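You operate a simulated robot arm through the tools that you are given. There is no shell and no other tool.

You are at the controls of a simulated robot arm. One attempt, no reset.

JOB
Thin the cream paint with water to the 900 ML line, then stir it even.
Fine: 20 ML over at most; about four rounds or more; the white water jug goes back, the brown stir paddle back onto the drip tray. Spill a teaspoon at most; pinch, break and dent nothing; leave nothing switched on. Keep clean things off the floor. Set down upright: white water jug, brown stir paddle.
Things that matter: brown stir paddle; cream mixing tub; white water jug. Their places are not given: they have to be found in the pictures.

Only the result counts: the job must be done as asked and must still hold three seconds after the hand-in. Knocking over, shifting, dropping, spilling or breaking anything else fails it.

ROBOT AND FRAMES
A 6-joint arm with a two-finger parallel gripper, fixed in place. Base frame: the origin is at the foot of the arm, x ahead of it, y to its left, z up. Readings come in m, rad, newtons and seconds.
With the tool pointing down near the work surface it reaches from about 0.46 to 0.88 m from the base axis. Its first joint turns from -2.007 to 2.007 rad. Payload 4.2 kg.
The tool frame sits at the grasp point between the pads (the TCP): z along the fingers, y along the line on which they close. The tips reach 0.023 m beyond it. The gripper opens to 0.094 m. The fingers are 0.038 m wide and 0.01 m thick; the gripper's body (0.054 by 0.096 m) begins 0.039 m behind the TCP.
Orientation is that of the tool frame in the base frame, as [roll, pitch, yaw] about the fixed x, y, z axes, in that order (R = Rz(yaw) Ry(pitch) Rx(roll)). With the fingers straight down and closing along the base's y, the tool's x points along the base's -x, its y along +y and its z along -z.

CONTROLS
- The arm moves only by the tool send_rows. Its argument "rows" is a list of rows, each an object of numbers (a shift or turn left out is 0, a gripper value left out holds the last): "gripper": the opening in per cent of the stroke, from 0 (shut) to 100 (fully open); "dx", "dy", "dz": the shift along the tool's x, y, z in m; "wx", "wy", "wz": the turn, a rotation vector about the tool's x, y, z in rad. In form: [{"gripper": .., "dx": .., "dy": .., "dz": .., "wx": .., "wy": .., "wz": ..}, ...]. A call has 1 to 20 rows; each row shifts and turns the commanded pose from where the row before left it, along the tool's axes as they then stand. A row lasts 0.2 s, in which the tool goes at most 0.05 m and 0.15 rad; a call with a longer step from one row to the next is refused whole, and so is a gripper value outside its range. A pose out of reach is approached as far as the arm can. The call stops where the force on the tool passes 40 N (or 10 N more than at its start, if that is more) or the arm is blocked; 0.2 s more then pass. The fingers move at their own pace (about 0.108 m/s each) and stop on an object; they squeeze with about 32 N. The grip force told is the motor's: it shows also when the fingers shut on nothing. Time passes only in rows, and 0.2 s behind the last, so rows that do not move let the fingers close. It gives the time, the measured TCP pose, the force on the tool (base axes), the opening and the grip force at its end, in the units of the frame above (readings bear some noise), with the torque about the TCP (base axes, N m) and any sound that the robot's microphone picked up.
- Cameras (640 x 400 px; columns grow to the right, rows downward): "scene" is fixed at [0.0514, 0.4988, 1.4551]; the picture's right is [-0.52, -0.85, 0.00], its down [-0.46, 0.28, -0.84] and it looks along [0.72, -0.44, -0.54] (base axes); focal length 337 px, centre (320, 200). "wrist" rides on the gripper at [0.086, 0.016, -0.074] in the tool frame; the picture's right is [-0.18, 0.98, 0.00], its down [-0.58, -0.11, -0.81] and it looks along [-0.79, -0.15, 0.59] (tool axes); focal length 243 px, centre (320, 200).
- snapshot(camera): a new picture of that camera. No time passes.
- move_column(by): slides the trunk up (or, below 0, down) by that many m; the arm rides with it, the base frame stays. It gives what a move gives, with no picture.
- pixel_to_xyz(camera, pixels): there is no depth. For up to 12 entries [column, row, z] of the newest picture of that camera ("zoom" is the newest enlarged one), the place [x, y] in the base frame at which the ray of that pixel passes the height z, good to about 0.003 m. No time passes.
- enlarge(camera, box): a new picture of the part [left, top, right, bottom] of that camera's present view, enlarged. No time passes.
- hand_in(): hands the job in; it is judged then, once.

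Unless the task says otherwise, let go and move clear before handing in.

The tools are called as a command line: name --argument value ..., lists and objects as JSON in quotes. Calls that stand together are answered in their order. send_rows: Moves the arm, as the interface text tells. Its arguments: {"type":"object","properties":{"rows":{"type":"array","items":{"type":"object","properties":{"gripper":{"type":"number"},"dx":{"type":"number"},"dy":{"type":"number"},"dz":{"type":"number"},"wx":{"type":"number"},"wy":{"type":"number"},"wz":{"type":"number"}}}}},"required":["rows"]} The other tools are called the same way: move_column (by) slides the trunk up or down; snapshot (camera) takes a picture; pixel_to_xyz (camera, pixels) gives the place at which the rays of pixels pass given heights; enlarge (camera, box) takes an enlarged picture of a part of a camera's view; hand_in () hands the job in.

At the start:

```text
time_s: 0.0
tool_pos: [0.4852, 0.1331, 1.2372]
orientation: [-3.141, 0.0, -3.142]
force: [-0.3, 0.8, -0.1]
torque: [0.03, -0.03, 0.0]
opening: 0.094
gripper_force: 0.1
trunk travel left (down, up): [-0.775, 0.215]
```

scene: 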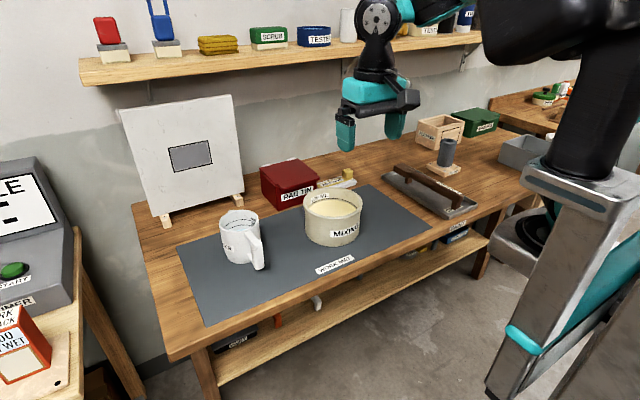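
wrist: 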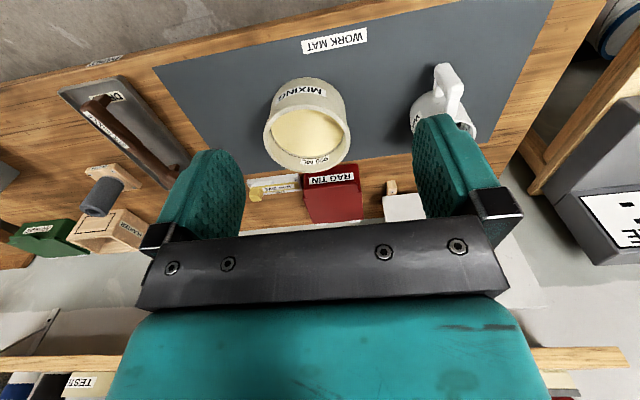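

The scene shows the white jug near (240,238), the cream tub near (333,215), and a tray with a brown paddle near (430,190). I'll enlarge each one before moving.

enlarge --camera "scene" --box '[200, 170, 300, 290]'

enlarge --camera "scene" --box '[290, 170, 380, 260]'

enlarge --camera "scene" --box '[370, 100, 500, 230]'

enlarge --camera "wrist" --box '[230, 20, 510, 220]'

enlarge --camera "wrist" --box '[0, 50, 240, 270]'

```text
3.33 times, centred on (250, 230) of scene
```

zoom: 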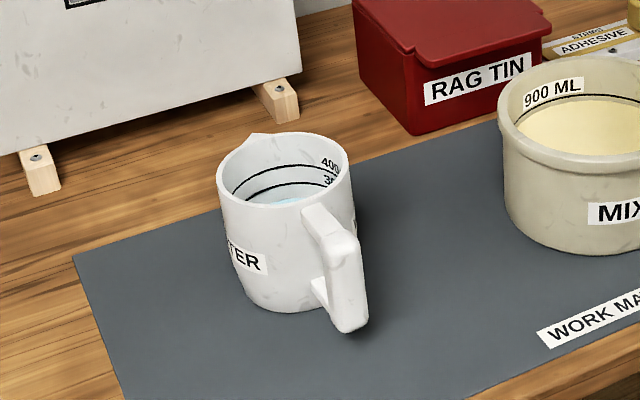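

```text
4.44 times, centred on (335, 215) of scene
```

zoom: 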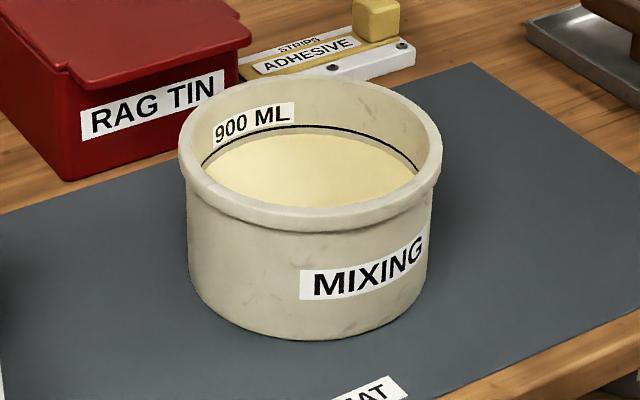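

```text
3.08 times, centred on (435, 165) of scene
```

zoom: 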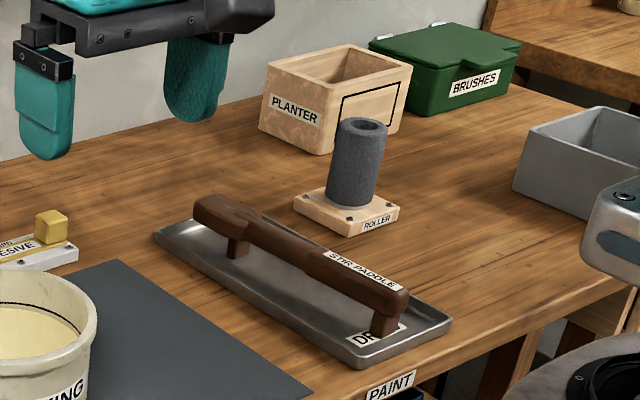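

```text
2.00 times, centred on (370, 120) of wrist
```

zoom: 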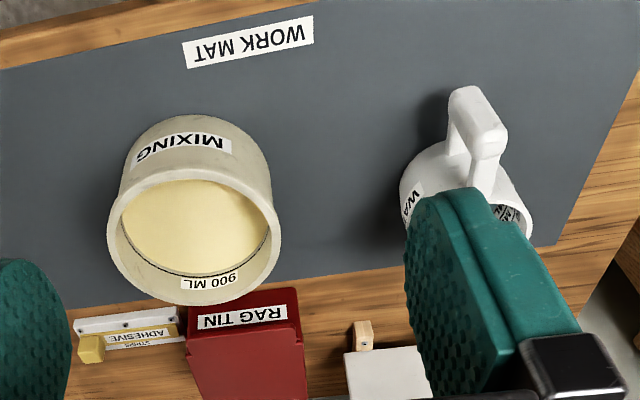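

```text
1.82 times, centred on (120, 160) of wrist
```

zoom: 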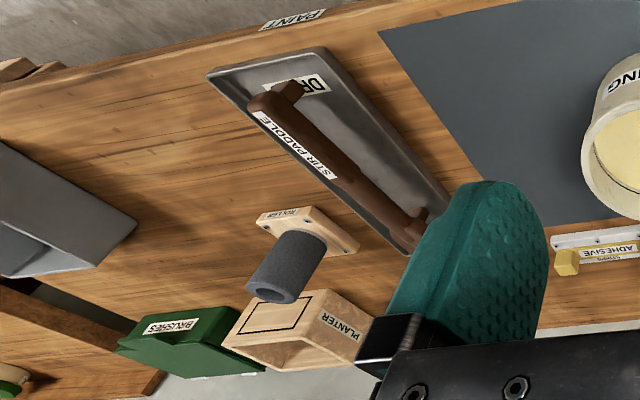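

The tub, the jug (with its handle toward the camera) and the bridge-like paddle on the drip tray are all visible. Next I'll triangulate the bench height from features seen in both cameras, such as the work mat label at (335,264) in scene and (334,41) in wrist.

pixel_to_xyz --camera "scene" --pixels '[[335, 264, 0.5], [335, 264, 0.6], [335, 264, 0.7], [335, 264, 0.8], [335, 264, 0.9]]'

pixel_to_xyz --camera "wrist" --pixels '[[334, 41, 0.5], [334, 41, 0.6], [334, 41, 0.7], [334, 41, 0.8], [334, 41, 0.9]]'

```text
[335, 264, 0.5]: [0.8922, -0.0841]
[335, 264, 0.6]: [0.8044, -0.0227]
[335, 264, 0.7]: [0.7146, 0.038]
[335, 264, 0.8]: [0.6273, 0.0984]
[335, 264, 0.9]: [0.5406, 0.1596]
```

```text
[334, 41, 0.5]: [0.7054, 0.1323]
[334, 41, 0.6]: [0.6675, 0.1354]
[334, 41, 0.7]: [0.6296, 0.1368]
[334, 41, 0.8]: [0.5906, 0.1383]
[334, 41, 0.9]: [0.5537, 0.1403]
```

The bench top comes out at about z = 0.87. Now I'll triangulate the tub rim, the jug and the paddle.

pixel_to_xyz --camera "scene" --pixels '[[333, 204, 0.87], [333, 204, 0.95], [333, 204, 1.0], [303.2, 203.7, 0.97], [362.7, 204.9, 0.97], [333, 187.5, 0.97], [333, 221, 0.97]]'

pixel_to_xyz --camera "wrist" --pixels '[[306.5, 141.5, 0.87], [306.5, 141.5, 0.95], [306.5, 141.5, 1.0], [263.5, 140, 0.97], [350, 142.5, 0.97], [307, 110, 0.97], [307, 172.5, 0.97]]'

enlarge --camera "wrist" --box '[240, 60, 368, 188]'

enlarge --camera "wrist" --box '[390, 50, 500, 150]'

enlarge --camera "scene" --box '[205, 195, 285, 275]'

```text
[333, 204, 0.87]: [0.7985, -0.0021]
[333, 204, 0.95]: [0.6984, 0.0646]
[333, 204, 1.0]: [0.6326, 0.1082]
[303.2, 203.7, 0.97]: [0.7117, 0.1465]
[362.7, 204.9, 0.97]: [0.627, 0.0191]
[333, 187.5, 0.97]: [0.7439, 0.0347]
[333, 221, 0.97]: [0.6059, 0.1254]
```

```text
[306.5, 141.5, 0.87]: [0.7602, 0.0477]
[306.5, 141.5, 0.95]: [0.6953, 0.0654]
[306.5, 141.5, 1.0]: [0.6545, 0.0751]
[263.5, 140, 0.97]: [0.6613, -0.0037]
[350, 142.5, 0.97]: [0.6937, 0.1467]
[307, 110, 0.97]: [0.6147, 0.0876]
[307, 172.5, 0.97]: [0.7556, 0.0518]
```

```text
3.12 times, centred on (304, 124) of wrist
```

zoom: 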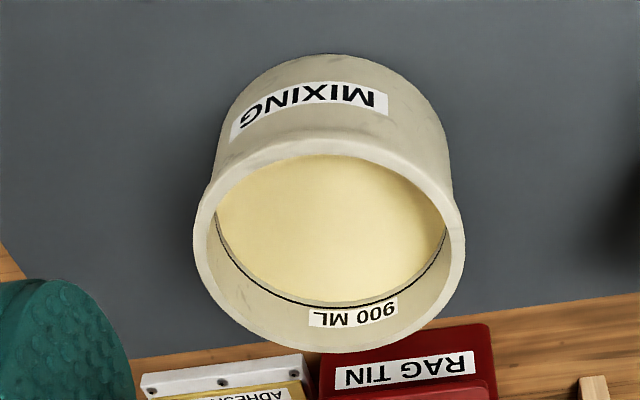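

```text
4.00 times, centred on (445, 100) of wrist
```

zoom: 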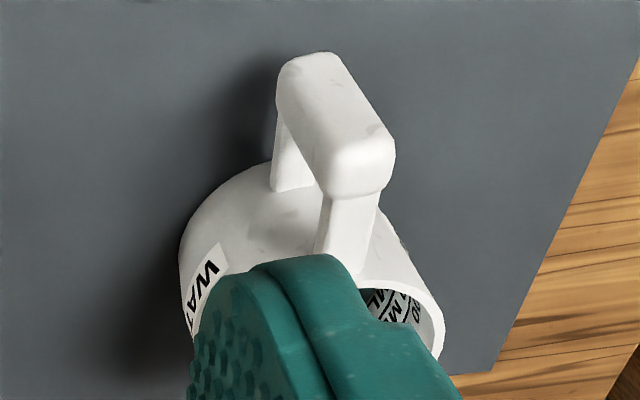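

```text
5.00 times, centred on (245, 235) of scene
```

zoom: 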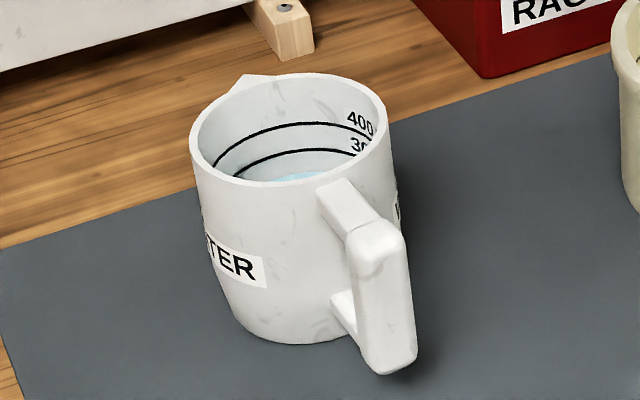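

The tub rim sits at about z = 0.955, centred near (0.69, 0.07). Next I'll triangulate the jug's handle, whose top is at scene (256,241) and wrist (455,87), and both ends of the paddle.

pixel_to_xyz --camera "scene" --pixels '[[256, 241, 0.87], [256, 241, 0.93], [256, 241, 0.98], [258.6, 269, 0.87], [258.6, 269, 0.9], [238.8, 221, 0.95], [238.8, 221, 0.98], [239, 263.6, 0.87], [229.5, 209.8, 0.98], [219, 224, 0.98], [258.6, 221, 0.98]]'

pixel_to_xyz --camera "wrist" --pixels '[[455, 87.5, 0.87], [455, 87.5, 0.93], [455, 87.5, 0.98], [441, 66, 0.87], [441, 66, 0.9]]'

enlarge --camera "wrist" --box '[50, 60, 200, 200]'

enlarge --camera "scene" --box '[380, 150, 490, 230]'

```text
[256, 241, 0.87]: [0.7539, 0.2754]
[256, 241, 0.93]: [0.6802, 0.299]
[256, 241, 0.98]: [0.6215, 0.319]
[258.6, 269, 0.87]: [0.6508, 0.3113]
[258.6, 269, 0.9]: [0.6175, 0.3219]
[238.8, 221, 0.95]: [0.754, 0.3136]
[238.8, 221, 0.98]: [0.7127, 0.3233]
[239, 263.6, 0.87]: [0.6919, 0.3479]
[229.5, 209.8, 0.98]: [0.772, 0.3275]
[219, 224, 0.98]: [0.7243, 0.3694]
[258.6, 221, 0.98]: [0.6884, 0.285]
```

```text
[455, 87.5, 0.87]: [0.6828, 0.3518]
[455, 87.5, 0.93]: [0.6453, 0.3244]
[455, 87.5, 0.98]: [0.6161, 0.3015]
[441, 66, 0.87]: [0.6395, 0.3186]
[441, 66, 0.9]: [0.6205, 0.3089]
```

```text
2.86 times, centred on (125, 130) of wrist
```

zoom: 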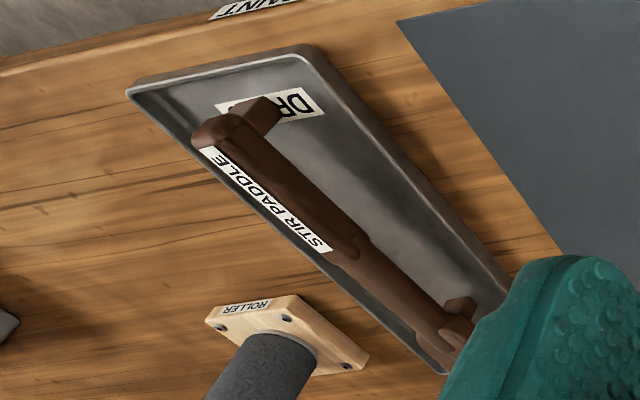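

```text
5.00 times, centred on (435, 190) of scene
```

zoom: 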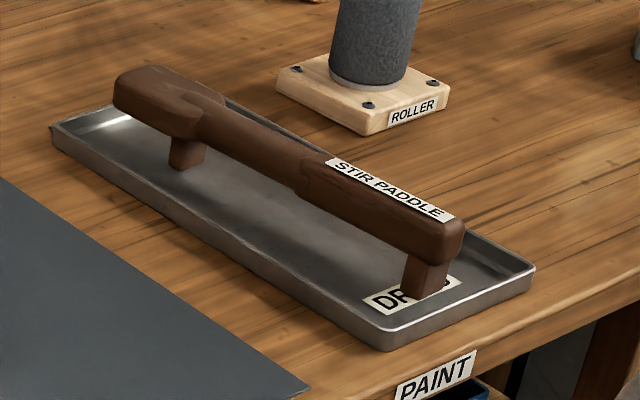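

The handle bar stands near (0.62, 0.315) and faces the robot; the spout faces +x, and the paddle is a bridge on two feet. I'll zoom hard on the tub interior at (333,200) to read the level, and on the jug interior.

enlarge --camera "scene" --box '[301, 182, 365, 222]'

enlarge --camera "scene" --box '[214, 205, 262, 235]'

enlarge --camera "scene" --box '[310, 186, 342, 206]'

```text
10.00 times, centred on (333, 202) of scene
```

zoom: 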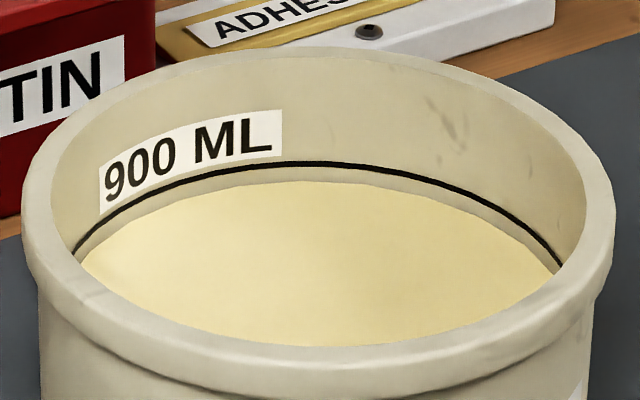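

```text
13.33 times, centred on (238, 220) of scene
```

zoom: 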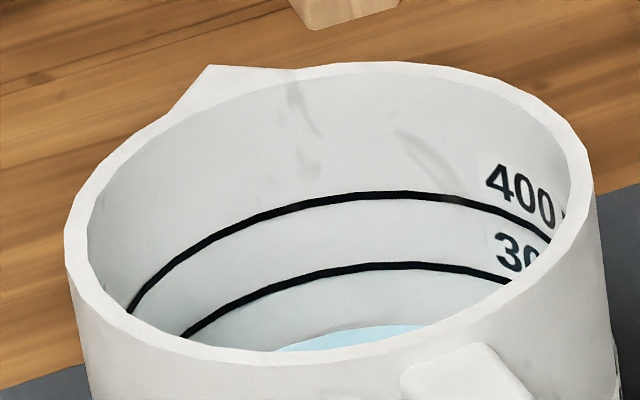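

```text
16.00 times, centred on (326, 196) of scene
```

zoom: 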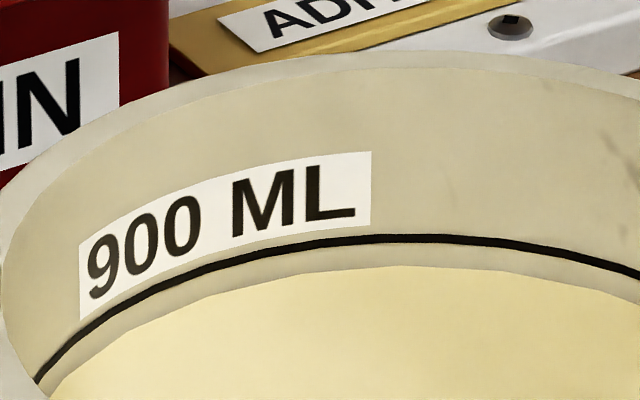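

The jug holds roughly 210 ML, about 61 px below its 300 line at 71 px per 100 ML. The tub is about 6 mm below the 900 line. Next I'll triangulate the paddle ends, with the near end at scene (461,196) and wrist (85,105), plus the tray corners.

pixel_to_xyz --camera "scene" --pixels '[[461, 196, 0.87], [461, 196, 0.92], [461, 196, 0.95], [397, 168, 0.92], [397, 168, 0.95], [477.6, 204.6, 0.875], [449.5, 219.5, 0.875], [381, 177, 0.875], [412, 165, 0.875]]'

pixel_to_xyz --camera "wrist" --pixels '[[84.8, 105.5, 0.87], [84.8, 105.5, 0.92], [84.8, 105.5, 0.95], [174, 179, 0.92], [174, 179, 0.95], [57, 91, 0.875], [118, 78, 0.875]]'

```text
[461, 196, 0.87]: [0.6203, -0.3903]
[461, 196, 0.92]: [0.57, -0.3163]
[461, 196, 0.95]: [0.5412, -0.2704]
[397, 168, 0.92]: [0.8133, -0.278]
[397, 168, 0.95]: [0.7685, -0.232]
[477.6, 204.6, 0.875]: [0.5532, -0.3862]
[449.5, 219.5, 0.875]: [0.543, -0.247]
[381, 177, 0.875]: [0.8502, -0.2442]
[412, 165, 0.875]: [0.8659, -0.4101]
```

```text
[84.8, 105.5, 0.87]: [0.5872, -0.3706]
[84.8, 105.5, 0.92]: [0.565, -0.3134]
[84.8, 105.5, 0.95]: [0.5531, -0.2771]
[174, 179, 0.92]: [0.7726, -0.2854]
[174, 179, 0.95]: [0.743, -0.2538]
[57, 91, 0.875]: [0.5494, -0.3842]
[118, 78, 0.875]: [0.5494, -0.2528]
```

The paddle bar runs roughly along +x, from (0.565,-0.31) to about (0.80,-0.28), with its top near z = 0.925. I'd like the camera above the gripper for the jug work, so I'll test turning the tool 180° about its axis up here in free space.

send_rows --rows '[{"wz": 0.15, "gripper": 100}, {"wz": 0.15}, {"wz": 0.15}, {"wz": 0.15}, {"wz": 0.15}, {"wz": 0.15}, {"wz": 0.15}, {"wz": 0.15}, {"wz": 0.15}, {"wz": 0.15}, {"wz": 0.15}, {"wz": 0.15}, {"wz": 0.15}, {"wz": 0.15}, {"wz": 0.15}, {"wz": 0.15}, {"wz": 0.15}, {"wz": 0.15}, {"wz": 0.15}, {"wz": 0.15}]'

```text
time_s: 4.2
tool_pos: [0.5914, -0.0343, 1.3203]
orientation: [3.092, 0.013, 0.156]
force: [0.4, 0.7, 0.6]
torque: [0.02, -0.01, -0.03]
opening: 0.0939
gripper_force: 0.1
out of reach, approached as far as the arm can: row 16, 17, 18, 19, 20
trunk travel left (down, up): [-0.775, 0.215]
```

The last rows were reported out of reach and the TCP drifted to (0.59,-0.03,1.32), so I'll check what the arm did.

snapshot --camera "scene"

snapshot --camera "wrist"

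```text
taken
```

scene: 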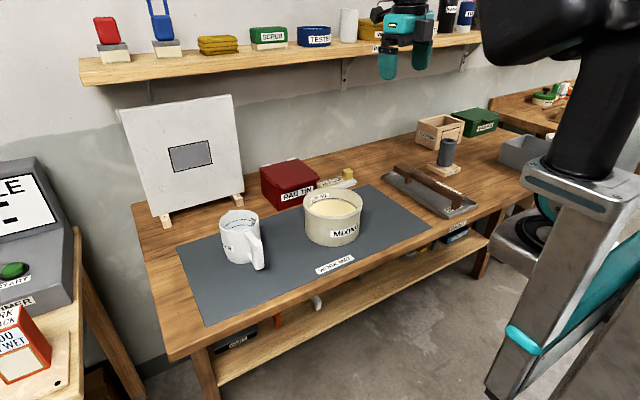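

```text
taken
```

wrist: 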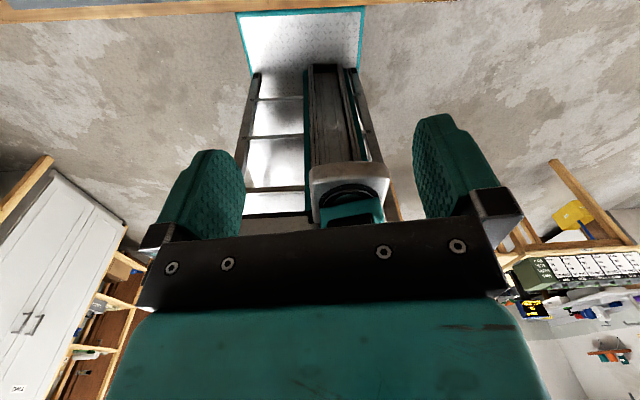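

The tool has turned about 2.93 rad and appears to sit at a last-joint limit: yaw is 0.156 while the position moved to compensate. I'll look at the gripper closely before deciding which way to use it.

enlarge --camera "scene" --box '[360, 0, 460, 90]'

enlarge --camera "wrist" --box '[220, 0, 420, 240]'

```text
4.44 times, centred on (410, 45) of scene
```

zoom: 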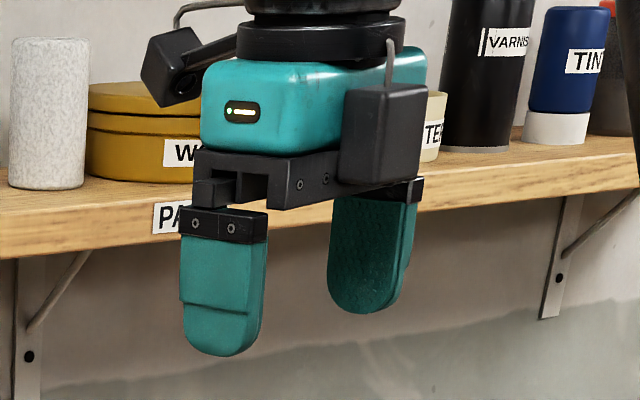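

```text
1.67 times, centred on (320, 120) of wrist
```

zoom: 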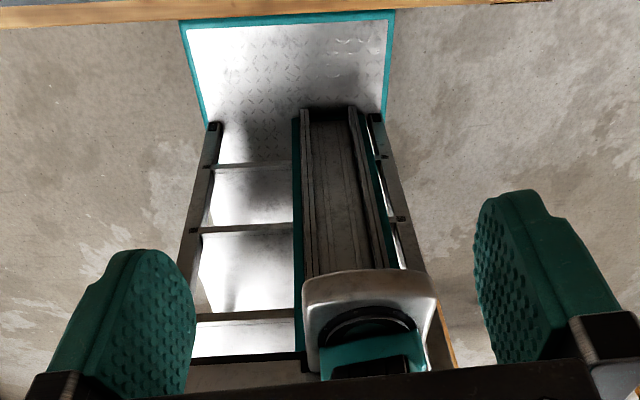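

There is a physical camera box on the tool +x side, so I'll keep the normal hand orientation for the jug and approach tilted about 45° to keep the camera clear of the bench. I'll undo the turn first.

send_rows --rows '[{"wz": -0.15}, {"wz": -0.15}, {"wz": -0.15}, {"wz": -0.15}, {"wz": -0.15}, {"wz": -0.15}, {"wz": -0.15}, {"wz": -0.15}, {"wz": -0.15}, {"wz": -0.15}, {"wz": -0.15}, {"wz": -0.15}, {"wz": -0.15}, {"wz": -0.15}, {"wz": -0.15}, {"wz": -0.15}, {"wz": -0.15}, {"wz": -0.15}, {"wz": -0.15}, {"wz": -0.15}]'

```text
time_s: 8.4
tool_pos: [0.5905, -0.0343, 1.3198]
orientation: [-3.093, -0.005, -3.127]
force: [-1.1, 0.2, -0.2]
torque: [-0.01, 0.01, -0.03]
opening: 0.0938
gripper_force: 0.1
trunk travel left (down, up): [-0.775, 0.215]
```

The commanded pose restarts from the measured pose on each call. I'll square the hand up and move to (0.51, 0.356, 1.063) for a close wrist view of the jug.

send_rows --rows '[{"wx": -0.0486, "wy": -0.005, "wz": 0.0146}, {"dx": 0.0074, "dy": 0.0355, "dz": 0.0234}, {"dx": 0.0074, "dy": 0.0355, "dz": 0.0234}, {"dx": 0.0074, "dy": 0.0355, "dz": 0.0234}, {"dx": 0.0074, "dy": 0.0355, "dz": 0.0234}, {"dx": 0.0074, "dy": 0.0355, "dz": 0.0234}, {"dx": 0.0074, "dy": 0.0355, "dz": 0.0234}, {"dx": 0.0074, "dy": 0.0355, "dz": 0.0234}, {"dx": 0.0074, "dy": 0.0355, "dz": 0.0234}, {"dx": 0.0074, "dy": 0.0355, "dz": 0.0234}, {"dx": 0.0074, "dy": 0.0355, "dz": 0.0234}, {"dx": 0.0074, "dy": 0.0355, "dz": 0.0234}]'

snapshot --camera "wrist"

```text
time_s: 11.0
tool_pos: [0.5101, 0.356, 1.0631]
orientation: [-3.141, 0.005, 3.138]
force: [-0.8, -0.4, 0.4]
torque: [0.05, 0.01, 0.01]
opening: 0.094
gripper_force: 0.1
trunk travel left (down, up): [-0.775, 0.215]
```

```text
taken
```

wrist: 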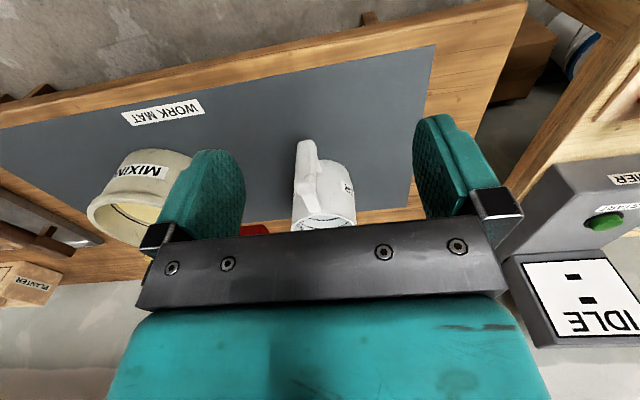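

The jug sits at (325,190) between the fingers. I'll enlarge it and triangulate more precisely.

enlarge --camera "wrist" --box '[270, 120, 390, 240]'

enlarge --camera "scene" --box '[205, 195, 285, 275]'

snapshot --camera "scene"

```text
3.33 times, centred on (330, 180) of wrist
```

zoom: 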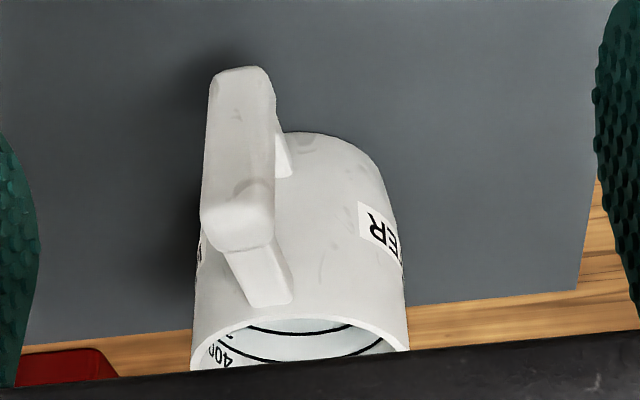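

```text
5.00 times, centred on (245, 235) of scene
```

zoom: 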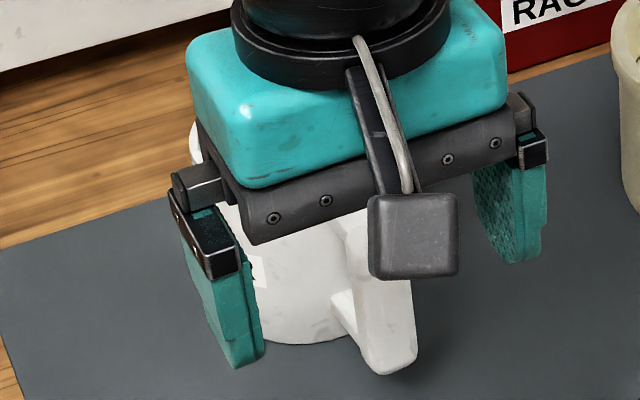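

```text
taken
```

scene: 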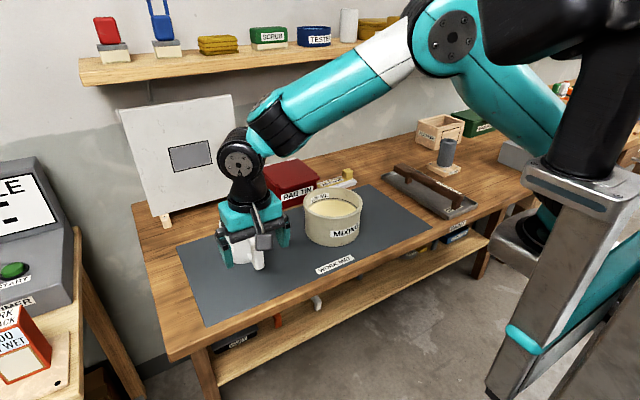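

I can see the arm clearly now; its wrist sits above the gripper. I'll triangulate the jug rim centre (scene (238.8,221.1), wrist (324,227)) and the handle bar features in this closer view.

pixel_to_xyz --camera "wrist" --pixels '[[324, 226.8, 0.96], [324, 226.8, 0.98], [291.6, 229.5, 0.975], [356.4, 224.1, 0.975], [305.4, 184.5, 0.94], [305.4, 184.5, 0.96], [306, 142.5, 0.88], [306, 142.5, 0.9], [311, 207, 0.96], [317, 158, 0.9]]'

pixel_to_xyz --camera "scene" --pixels '[[238.75, 221.1, 0.96], [238.75, 221.1, 0.98], [258, 240, 0.94], [258, 240, 0.96], [258.6, 269, 0.88], [258.6, 269, 0.9]]'

```text
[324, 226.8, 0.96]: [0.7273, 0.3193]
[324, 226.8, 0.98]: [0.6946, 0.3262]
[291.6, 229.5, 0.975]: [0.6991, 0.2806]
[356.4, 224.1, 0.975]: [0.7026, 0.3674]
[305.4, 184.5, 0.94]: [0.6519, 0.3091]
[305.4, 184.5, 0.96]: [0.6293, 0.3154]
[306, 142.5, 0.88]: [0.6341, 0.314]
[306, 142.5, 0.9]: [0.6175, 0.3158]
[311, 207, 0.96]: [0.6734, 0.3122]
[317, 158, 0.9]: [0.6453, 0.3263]
```

```text
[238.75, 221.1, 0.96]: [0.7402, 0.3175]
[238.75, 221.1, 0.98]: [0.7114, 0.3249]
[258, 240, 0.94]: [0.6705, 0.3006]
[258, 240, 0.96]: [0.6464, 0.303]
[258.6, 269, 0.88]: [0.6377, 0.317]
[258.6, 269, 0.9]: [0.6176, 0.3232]
```

The handle bar is near (0.625, 0.316), spanning about z = 0.88–0.96, with its arm roughly along x. I'll tilt the hand 45° outward here and check reach.

send_rows --rows '[{"wy": -0.131}, {"wy": -0.131}, {"wy": -0.131}, {"wy": -0.131}, {"wy": -0.131}, {"wy": -0.131}]'

snapshot --camera "wrist"

snapshot --camera "scene"

```text
time_s: 12.4
tool_pos: [0.5131, 0.3548, 1.0627]
orientation: [3.141, 0.791, 3.134]
force: [-0.8, -0.6, -0.2]
torque: [-0.03, -0.01, 0.02]
opening: 0.0938
gripper_force: 0.0
trunk travel left (down, up): [-0.775, 0.215]
```

```text
taken
```

wrist: 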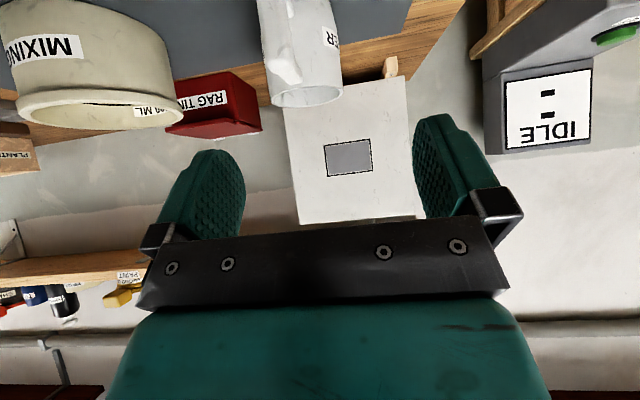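

```text
taken
```

scene: 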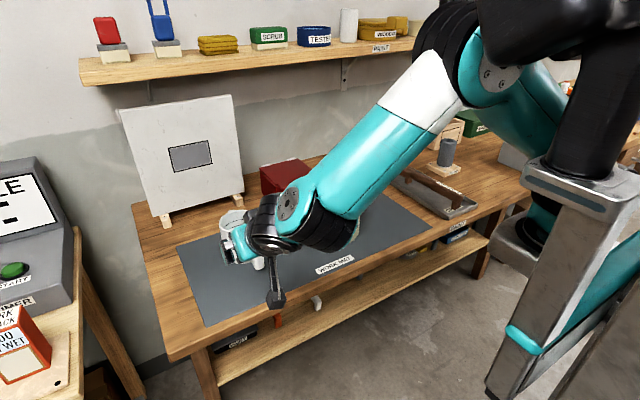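

The tilt works and the camera hangs clear. I'll move to the pre-grasp at about (0.565,0.316,0.99) and check lateral alignment.

send_rows --rows '[{"dx": 0.0051, "dy": -0.013, "dz": 0.0294}, {"dx": 0.0051, "dy": -0.013, "dz": 0.0294}, {"dx": 0.0051, "dy": -0.013, "dz": 0.0294}]'

snapshot --camera "wrist"

enlarge --camera "scene" --box '[190, 180, 310, 300]'

```text
time_s: 13.2
tool_pos: [0.5616, 0.3162, 0.9899]
orientation: [-3.141, 0.79, -3.141]
force: [-0.1, 0.5, -0.3]
torque: [0.02, -0.01, -0.03]
opening: 0.0938
gripper_force: 0.0
trunk travel left (down, up): [-0.775, 0.215]
```

```text
taken
```

wrist: 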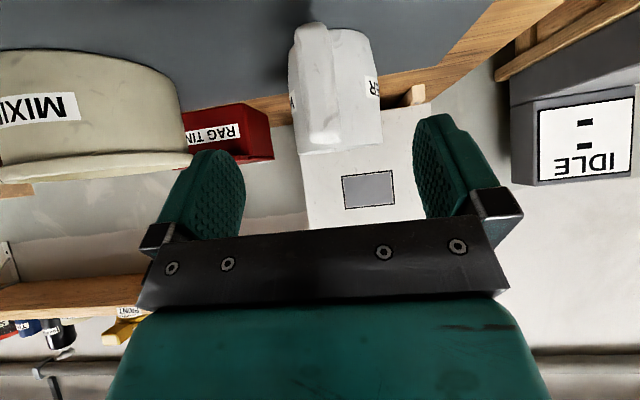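

```text
3.33 times, centred on (250, 240) of scene
```

zoom: 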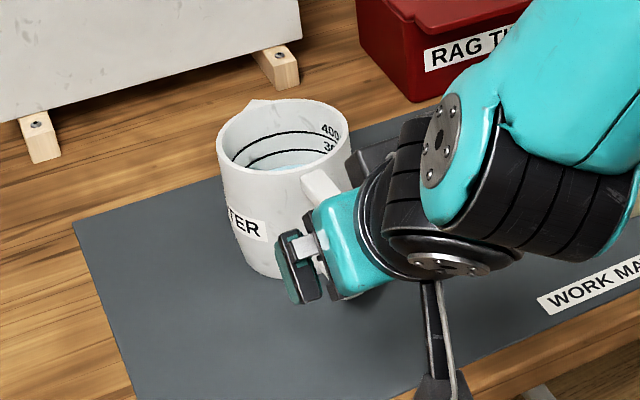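

enlarge --camera "wrist" --box '[250, 10, 420, 170]'

```text
2.50 times, centred on (335, 90) of wrist
```

zoom: 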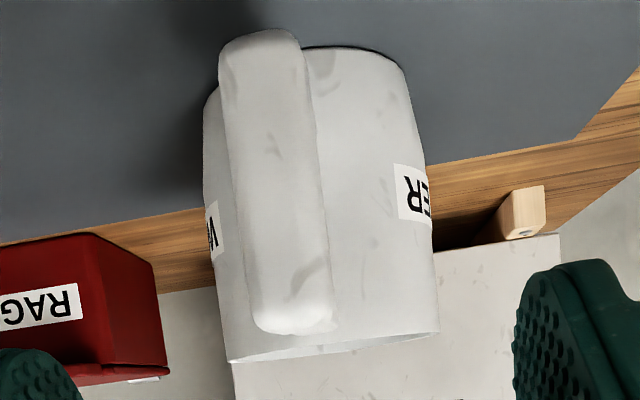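

The bar is centred at y ≈ 0.3155, spans z ≈ 0.890–0.966, and the handle→spout yaw is about +5°. I'll yaw the hand by 5° and advance part way along the approach.

send_rows --rows '[{"wx": -0.0604, "wz": -0.0598}, {"dx": -0.0023, "dy": -0.0032, "dz": 0.0175}, {"dx": -0.0023, "dy": -0.0031, "dz": 0.0175}, {"dz": 0.0175}]'

snapshot --camera "wrist"

enlarge --camera "scene" --box '[200, 190, 300, 290]'

```text
time_s: 14.2
tool_pos: [0.604, 0.3162, 0.9549]
orientation: [3.141, 0.788, -3.056]
force: [0.3, 0.4, -0.3]
torque: [0.0, 0.0, -0.03]
opening: 0.0939
gripper_force: 0.0
trunk travel left (down, up): [-0.775, 0.215]
```

```text
taken
```

wrist: 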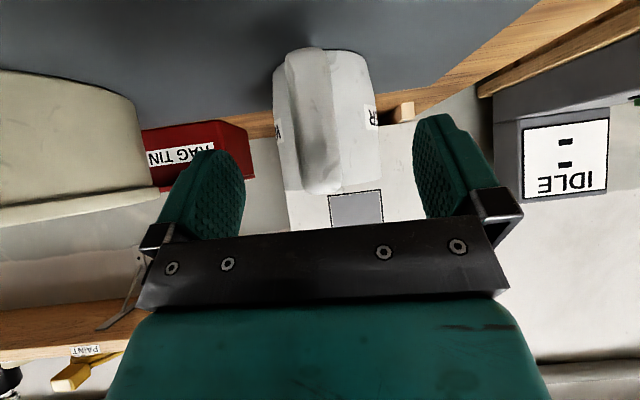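

```text
4.00 times, centred on (250, 240) of scene
```

zoom: 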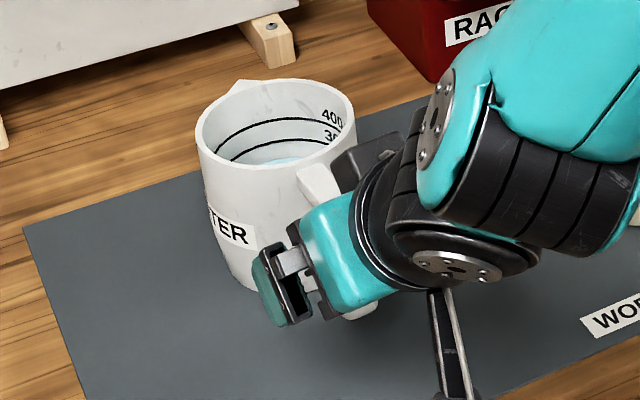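

I'll enlarge the wrist view to check bar centring at about row 128.

enlarge --camera "wrist" --box '[260, 40, 390, 210]'

```text
2.35 times, centred on (325, 125) of wrist
```

zoom: 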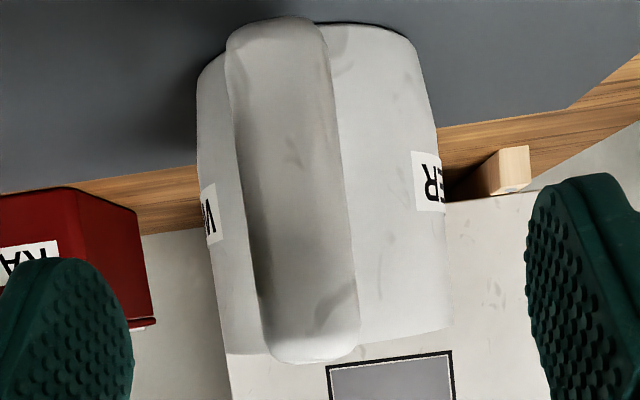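

The bar is about 2 mm toward −y. I'll correct that, advance the last 32 mm, then look before closing.

send_rows --rows '[{"dy": -0.0025, "dz": 0.0108}, {"dz": 0.0108}, {"dz": 0.0108}]'

enlarge --camera "wrist" --box '[160, 60, 500, 270]'

enlarge --camera "scene" --box '[205, 195, 305, 285]'

```text
time_s: 15.0
tool_pos: [0.6253, 0.3149, 0.9323]
orientation: [-3.14, 0.788, -3.059]
force: [0.4, 0.2, 0.1]
torque: [0.03, -0.01, 0.0]
opening: 0.0939
gripper_force: 0.1
trunk travel left (down, up): [-0.775, 0.215]
```

```text
1.88 times, centred on (330, 165) of wrist
```

zoom: 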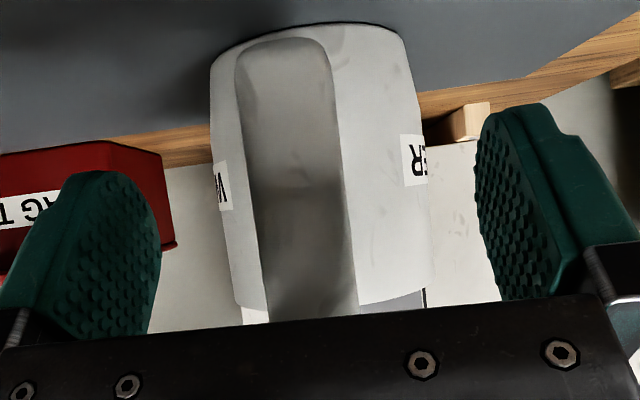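

```text
4.44 times, centred on (255, 240) of scene
```

zoom: 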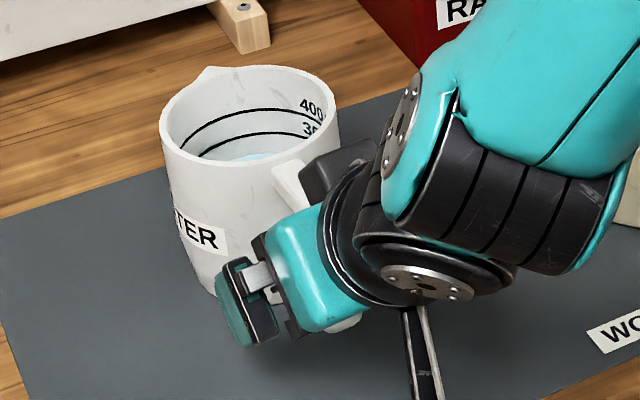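

The fingers straddle the bar and the force is near zero, so I'll close on it and hold.

send_rows --rows '[{"gripper": 0}, {"gripper": 0}, {"gripper": 0}, {"gripper": 0}, {"gripper": 0}]'

enlarge --camera "wrist" --box '[160, 60, 500, 270]'

enlarge --camera "scene" --box '[205, 195, 305, 285]'

```text
time_s: 16.2
tool_pos: [0.6262, 0.3143, 0.9323]
orientation: [3.141, 0.789, -3.059]
force: [-0.2, -2.0, -0.5]
torque: [-0.12, -0.1, -0.25]
opening: 0.0248
gripper_force: 31.9
trunk travel left (down, up): [-0.775, 0.215]
```

```text
1.88 times, centred on (330, 165) of wrist
```

zoom: 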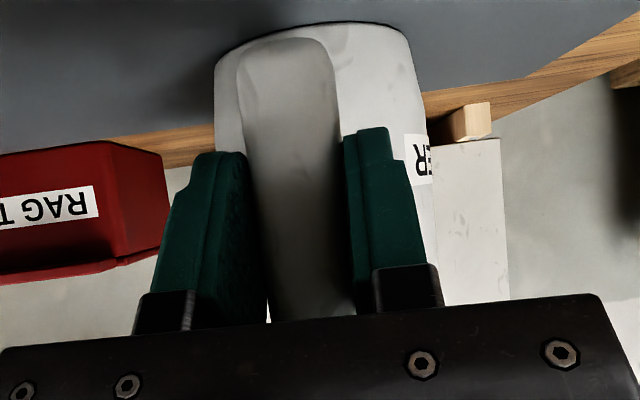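

```text
4.44 times, centred on (255, 240) of scene
```

zoom: 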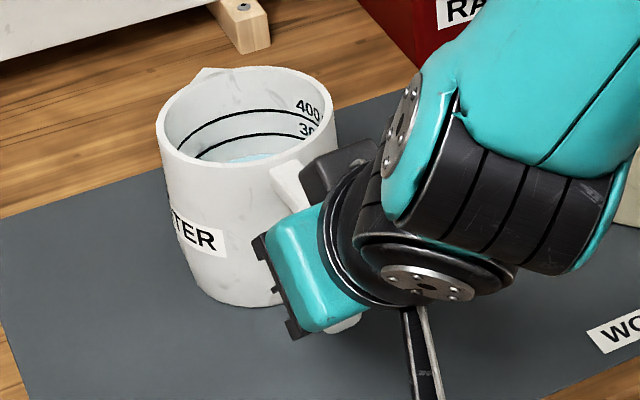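

The bar is gripped at 24.8 mm with 32 N. I'll lift slowly by 6 cm and check the weight and tilt; the return pose is (0.6262, 0.3143, 0.9323).

send_rows --rows '[{"dx": -0.0071, "dz": -0.00705}, {"dx": -0.0106, "dz": -0.0106}, {"dx": -0.0142, "dz": -0.0141}, {"dx": -0.0106, "dz": -0.0106}, {}, {}]'

enlarge --camera "scene" --box '[200, 175, 310, 285]'

snapshot --camera "wrist"

```text
time_s: 17.6
tool_pos: [0.6259, 0.3146, 0.9926]
orientation: [3.141, 0.79, -3.057]
force: [0.2, -0.1, -3.2]
torque: [0.01, 0.24, 0.01]
opening: 0.0248
gripper_force: 32.2
trunk travel left (down, up): [-0.775, 0.215]
```

```text
3.64 times, centred on (255, 230) of scene
```

zoom: 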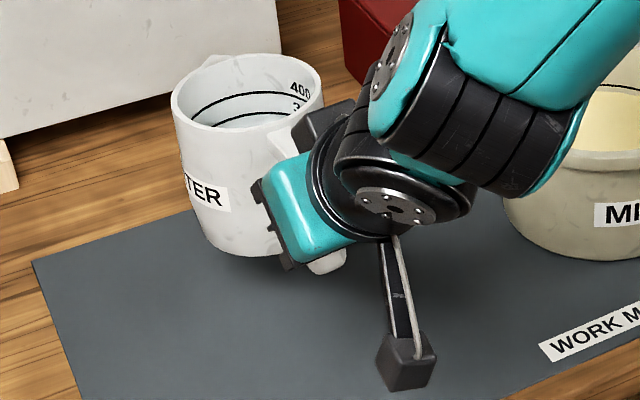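

```text
taken
```

wrist: 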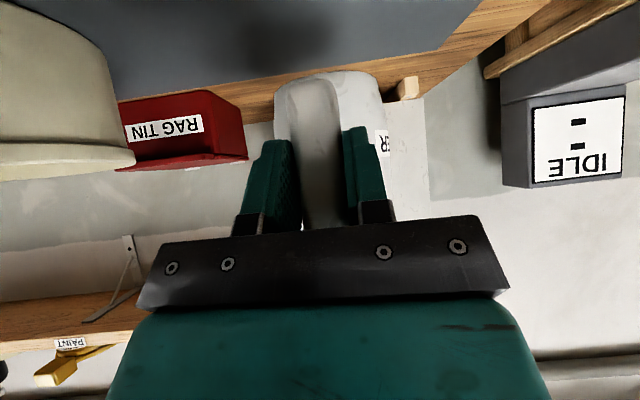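

The jug weighs about 3.2 N and hangs steady and upright in the grip. I'll raise it to z = 1.11, then carry it to the pour position beside the tub at (0.5645, 0.057).

send_rows --rows '[{"dx": -0.0069, "dz": -0.00686}, {"dx": -0.01385, "dz": -0.01372}, {"dx": -0.01385, "dz": -0.01372}, {"dx": -0.01385, "dz": -0.01372}, {"dx": -0.01385, "dz": -0.01372}, {"dx": -0.01385, "dz": -0.01372}, {"dx": -0.0069, "dz": -0.00686}, {}]'

send_rows --rows '[{"dx": 0.00243, "dy": -0.01048, "dz": -0.00245}, {"dx": 0.00487, "dy": -0.02096, "dz": -0.00491}, {"dx": 0.00487, "dy": -0.02096, "dz": -0.00491}, {"dx": 0.00487, "dy": -0.02096, "dz": -0.00491}, {"dx": 0.00487, "dy": -0.02096, "dz": -0.00491}, {"dx": 0.00487, "dy": -0.02096, "dz": -0.00491}, {"dx": 0.00487, "dy": -0.02096, "dz": -0.00491}, {"dx": 0.00487, "dy": -0.02096, "dz": -0.00491}, {"dx": 0.00487, "dy": -0.02096, "dz": -0.00491}, {"dx": 0.00487, "dy": -0.02096, "dz": -0.00491}, {"dx": 0.00487, "dy": -0.02096, "dz": -0.00491}, {"dx": 0.00487, "dy": -0.02096, "dz": -0.00491}, {"dx": 0.00243, "dy": -0.01048, "dz": -0.00245}, {}]'

snapshot --camera "scene"

snapshot --camera "wrist"

```text
time_s: 19.4
tool_pos: [0.6267, 0.3145, 1.1094]
orientation: [-3.141, 0.788, -3.057]
force: [0.6, 0.0, -3.9]
torque: [-0.02, 0.28, 0.02]
opening: 0.0247
gripper_force: 32.3
trunk travel left (down, up): [-0.775, 0.215]
```

```text
time_s: 22.4
tool_pos: [0.5674, 0.0569, 1.1086]
orientation: [-3.139, 0.788, -3.056]
force: [0.3, -0.8, -3.1]
torque: [-0.02, 0.23, 0.0]
opening: 0.0248
gripper_force: 31.9
trunk travel left (down, up): [-0.775, 0.215]
```

```text
taken
```

scene: 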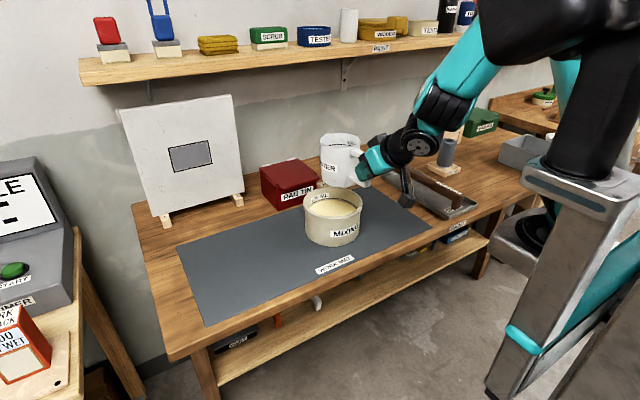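

```text
taken
```

wrist: 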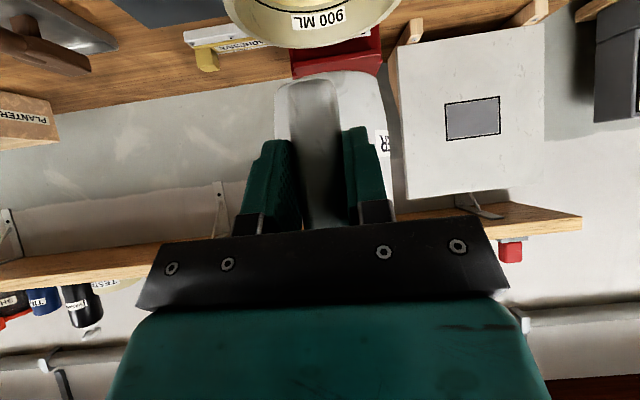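

The jug is above the tub with the spout forward and the tub interior is visible at (333,205). I'll back off 1 cm, then tilt to about 50°, just short of where I expect flow to begin, and read the force.

send_rows --rows '[{"dx": 0.007, "dz": -0.0071}, {"wy": 0.06}, {"wy": 0.1}, {"wy": 0.12}, {"wy": 0.12}, {"wy": 0.12}, {"wy": 0.12}, {"wy": 0.1}, {"wy": 0.08}, {"wy": 0.05}, {}, {}, {}]'

snapshot --camera "scene"

enlarge --camera "scene" --box '[293, 130, 389, 250]'

```text
time_s: 25.2
tool_pos: [0.5616, 0.0613, 1.1122]
orientation: [-3.141, -0.08, -3.057]
force: [2.4, 1.3, 13.0]
torque: [0.19, -1.02, 0.06]
opening: 0.0247
gripper_force: 31.6
out of reach, approached as far as the arm can: row 1
trunk travel left (down, up): [-0.775, 0.215]
```

```text
taken
```

scene: 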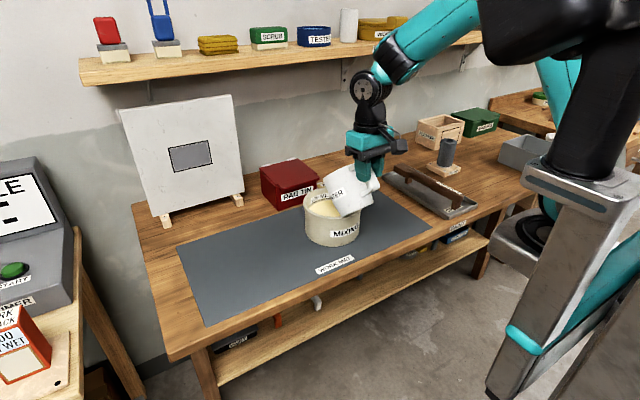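

```text
3.33 times, centred on (341, 190) of scene
```

zoom: 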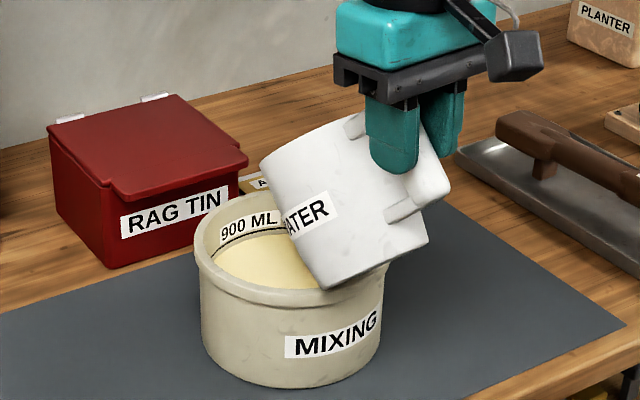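

The force reads +13 N, so the jug's lower edge is resting on the tub rim around (345,285) in the zoom. I'll raise straight up at once.

send_rows --rows '[{"dx": 0.0008, "dz": -0.01}, {"dx": 0.0016, "dz": -0.02}, {"dx": 0.0016, "dz": -0.02}, {}]'

snapshot --camera "scene"

enlarge --camera "scene" --box '[293, 110, 389, 250]'

enlarge --camera "scene" --box '[301, 182, 365, 222]'

```text
time_s: 26.2
tool_pos: [0.5632, 0.0613, 1.1617]
orientation: [-3.141, -0.082, -3.057]
force: [-0.7, 0.1, -3.2]
torque: [-0.03, 0.13, -0.01]
opening: 0.025
gripper_force: 32.1
trunk travel left (down, up): [-0.775, 0.215]
```

```text
taken
```

scene: 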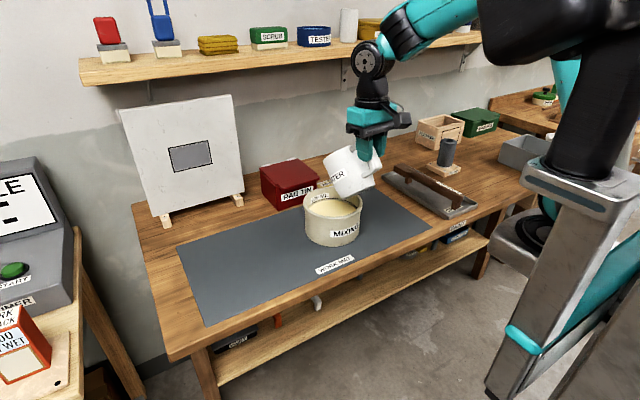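

```text
2.86 times, centred on (341, 180) of scene
```

zoom: 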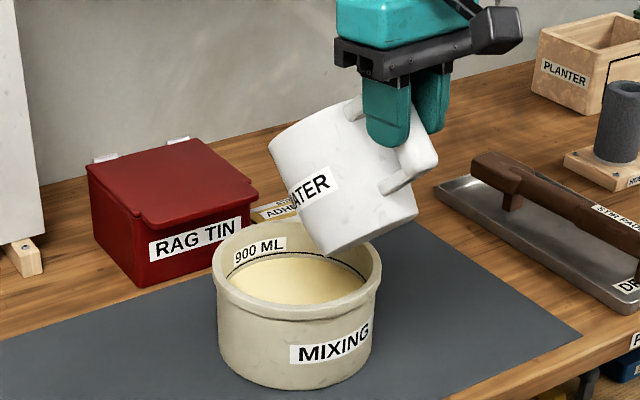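

```text
10.00 times, centred on (333, 202) of scene
```

zoom: 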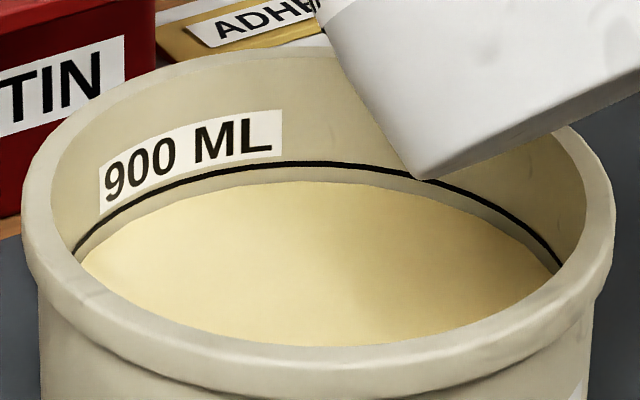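

The jug is free again (fz −3.2 N), the tub has not moved and nothing has been poured. I'll lower slightly to about z = 1.147 to keep clearance and tilt in small steps, watching the tub.

send_rows --rows '[{"dx": -0.0012, "dz": 0.015}, {"wy": 0.03}, {"wy": 0.03}, {"wy": 0.03}, {}, {}, {}]'

enlarge --camera "scene" --box '[293, 110, 389, 250]'

enlarge --camera "scene" --box '[301, 182, 365, 222]'

```text
time_s: 27.8
tool_pos: [0.563, 0.0604, 1.1459]
orientation: [-3.141, -0.17, -3.059]
force: [-0.5, 0.1, -3.4]
torque: [-0.01, 0.1, 0.0]
opening: 0.025
gripper_force: 32.1
trunk travel left (down, up): [-0.775, 0.215]
```

```text
2.86 times, centred on (341, 180) of scene
```

zoom: 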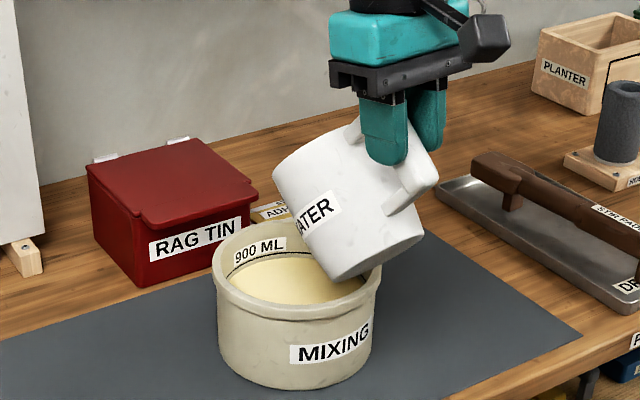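

```text
10.00 times, centred on (333, 202) of scene
```

zoom: 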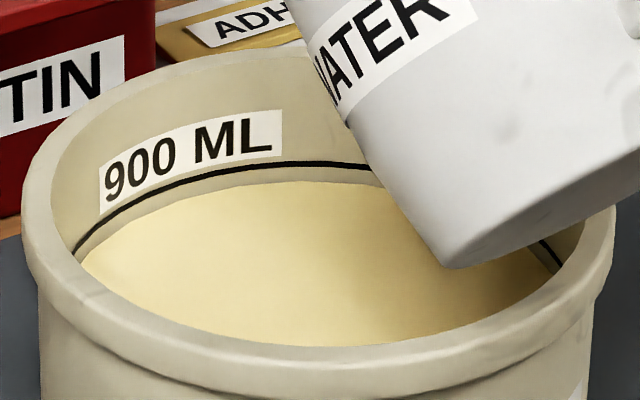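

At 55° of tilt nothing has flowed yet. I'll continue in small steps.

send_rows --rows '[{"wy": 0.03}, {"wy": 0.03}, {}, {}, {}]'

enlarge --camera "scene" --box '[293, 130, 389, 250]'

enlarge --camera "scene" --box '[301, 182, 365, 222]'

```text
time_s: 29.0
tool_pos: [0.5631, 0.0615, 1.1467]
orientation: [3.141, -0.231, -3.057]
force: [0.7, 0.3, -2.8]
torque: [-0.01, 0.1, 0.02]
opening: 0.025
gripper_force: 32.3
trunk travel left (down, up): [-0.775, 0.215]
```

```text
3.33 times, centred on (341, 190) of scene
```

zoom: 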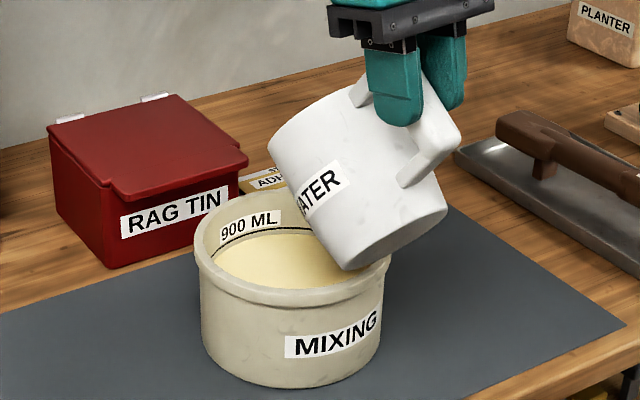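

```text
10.00 times, centred on (333, 202) of scene
```

zoom: 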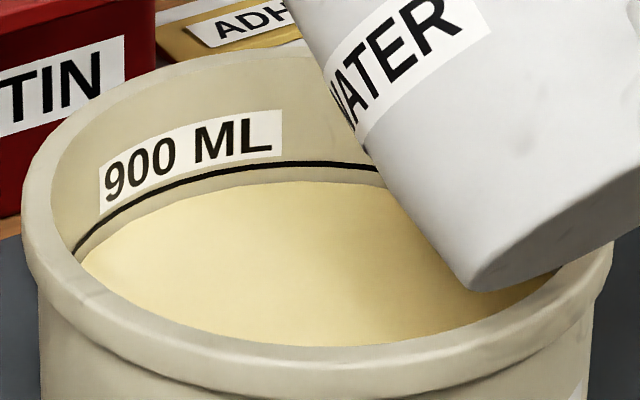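

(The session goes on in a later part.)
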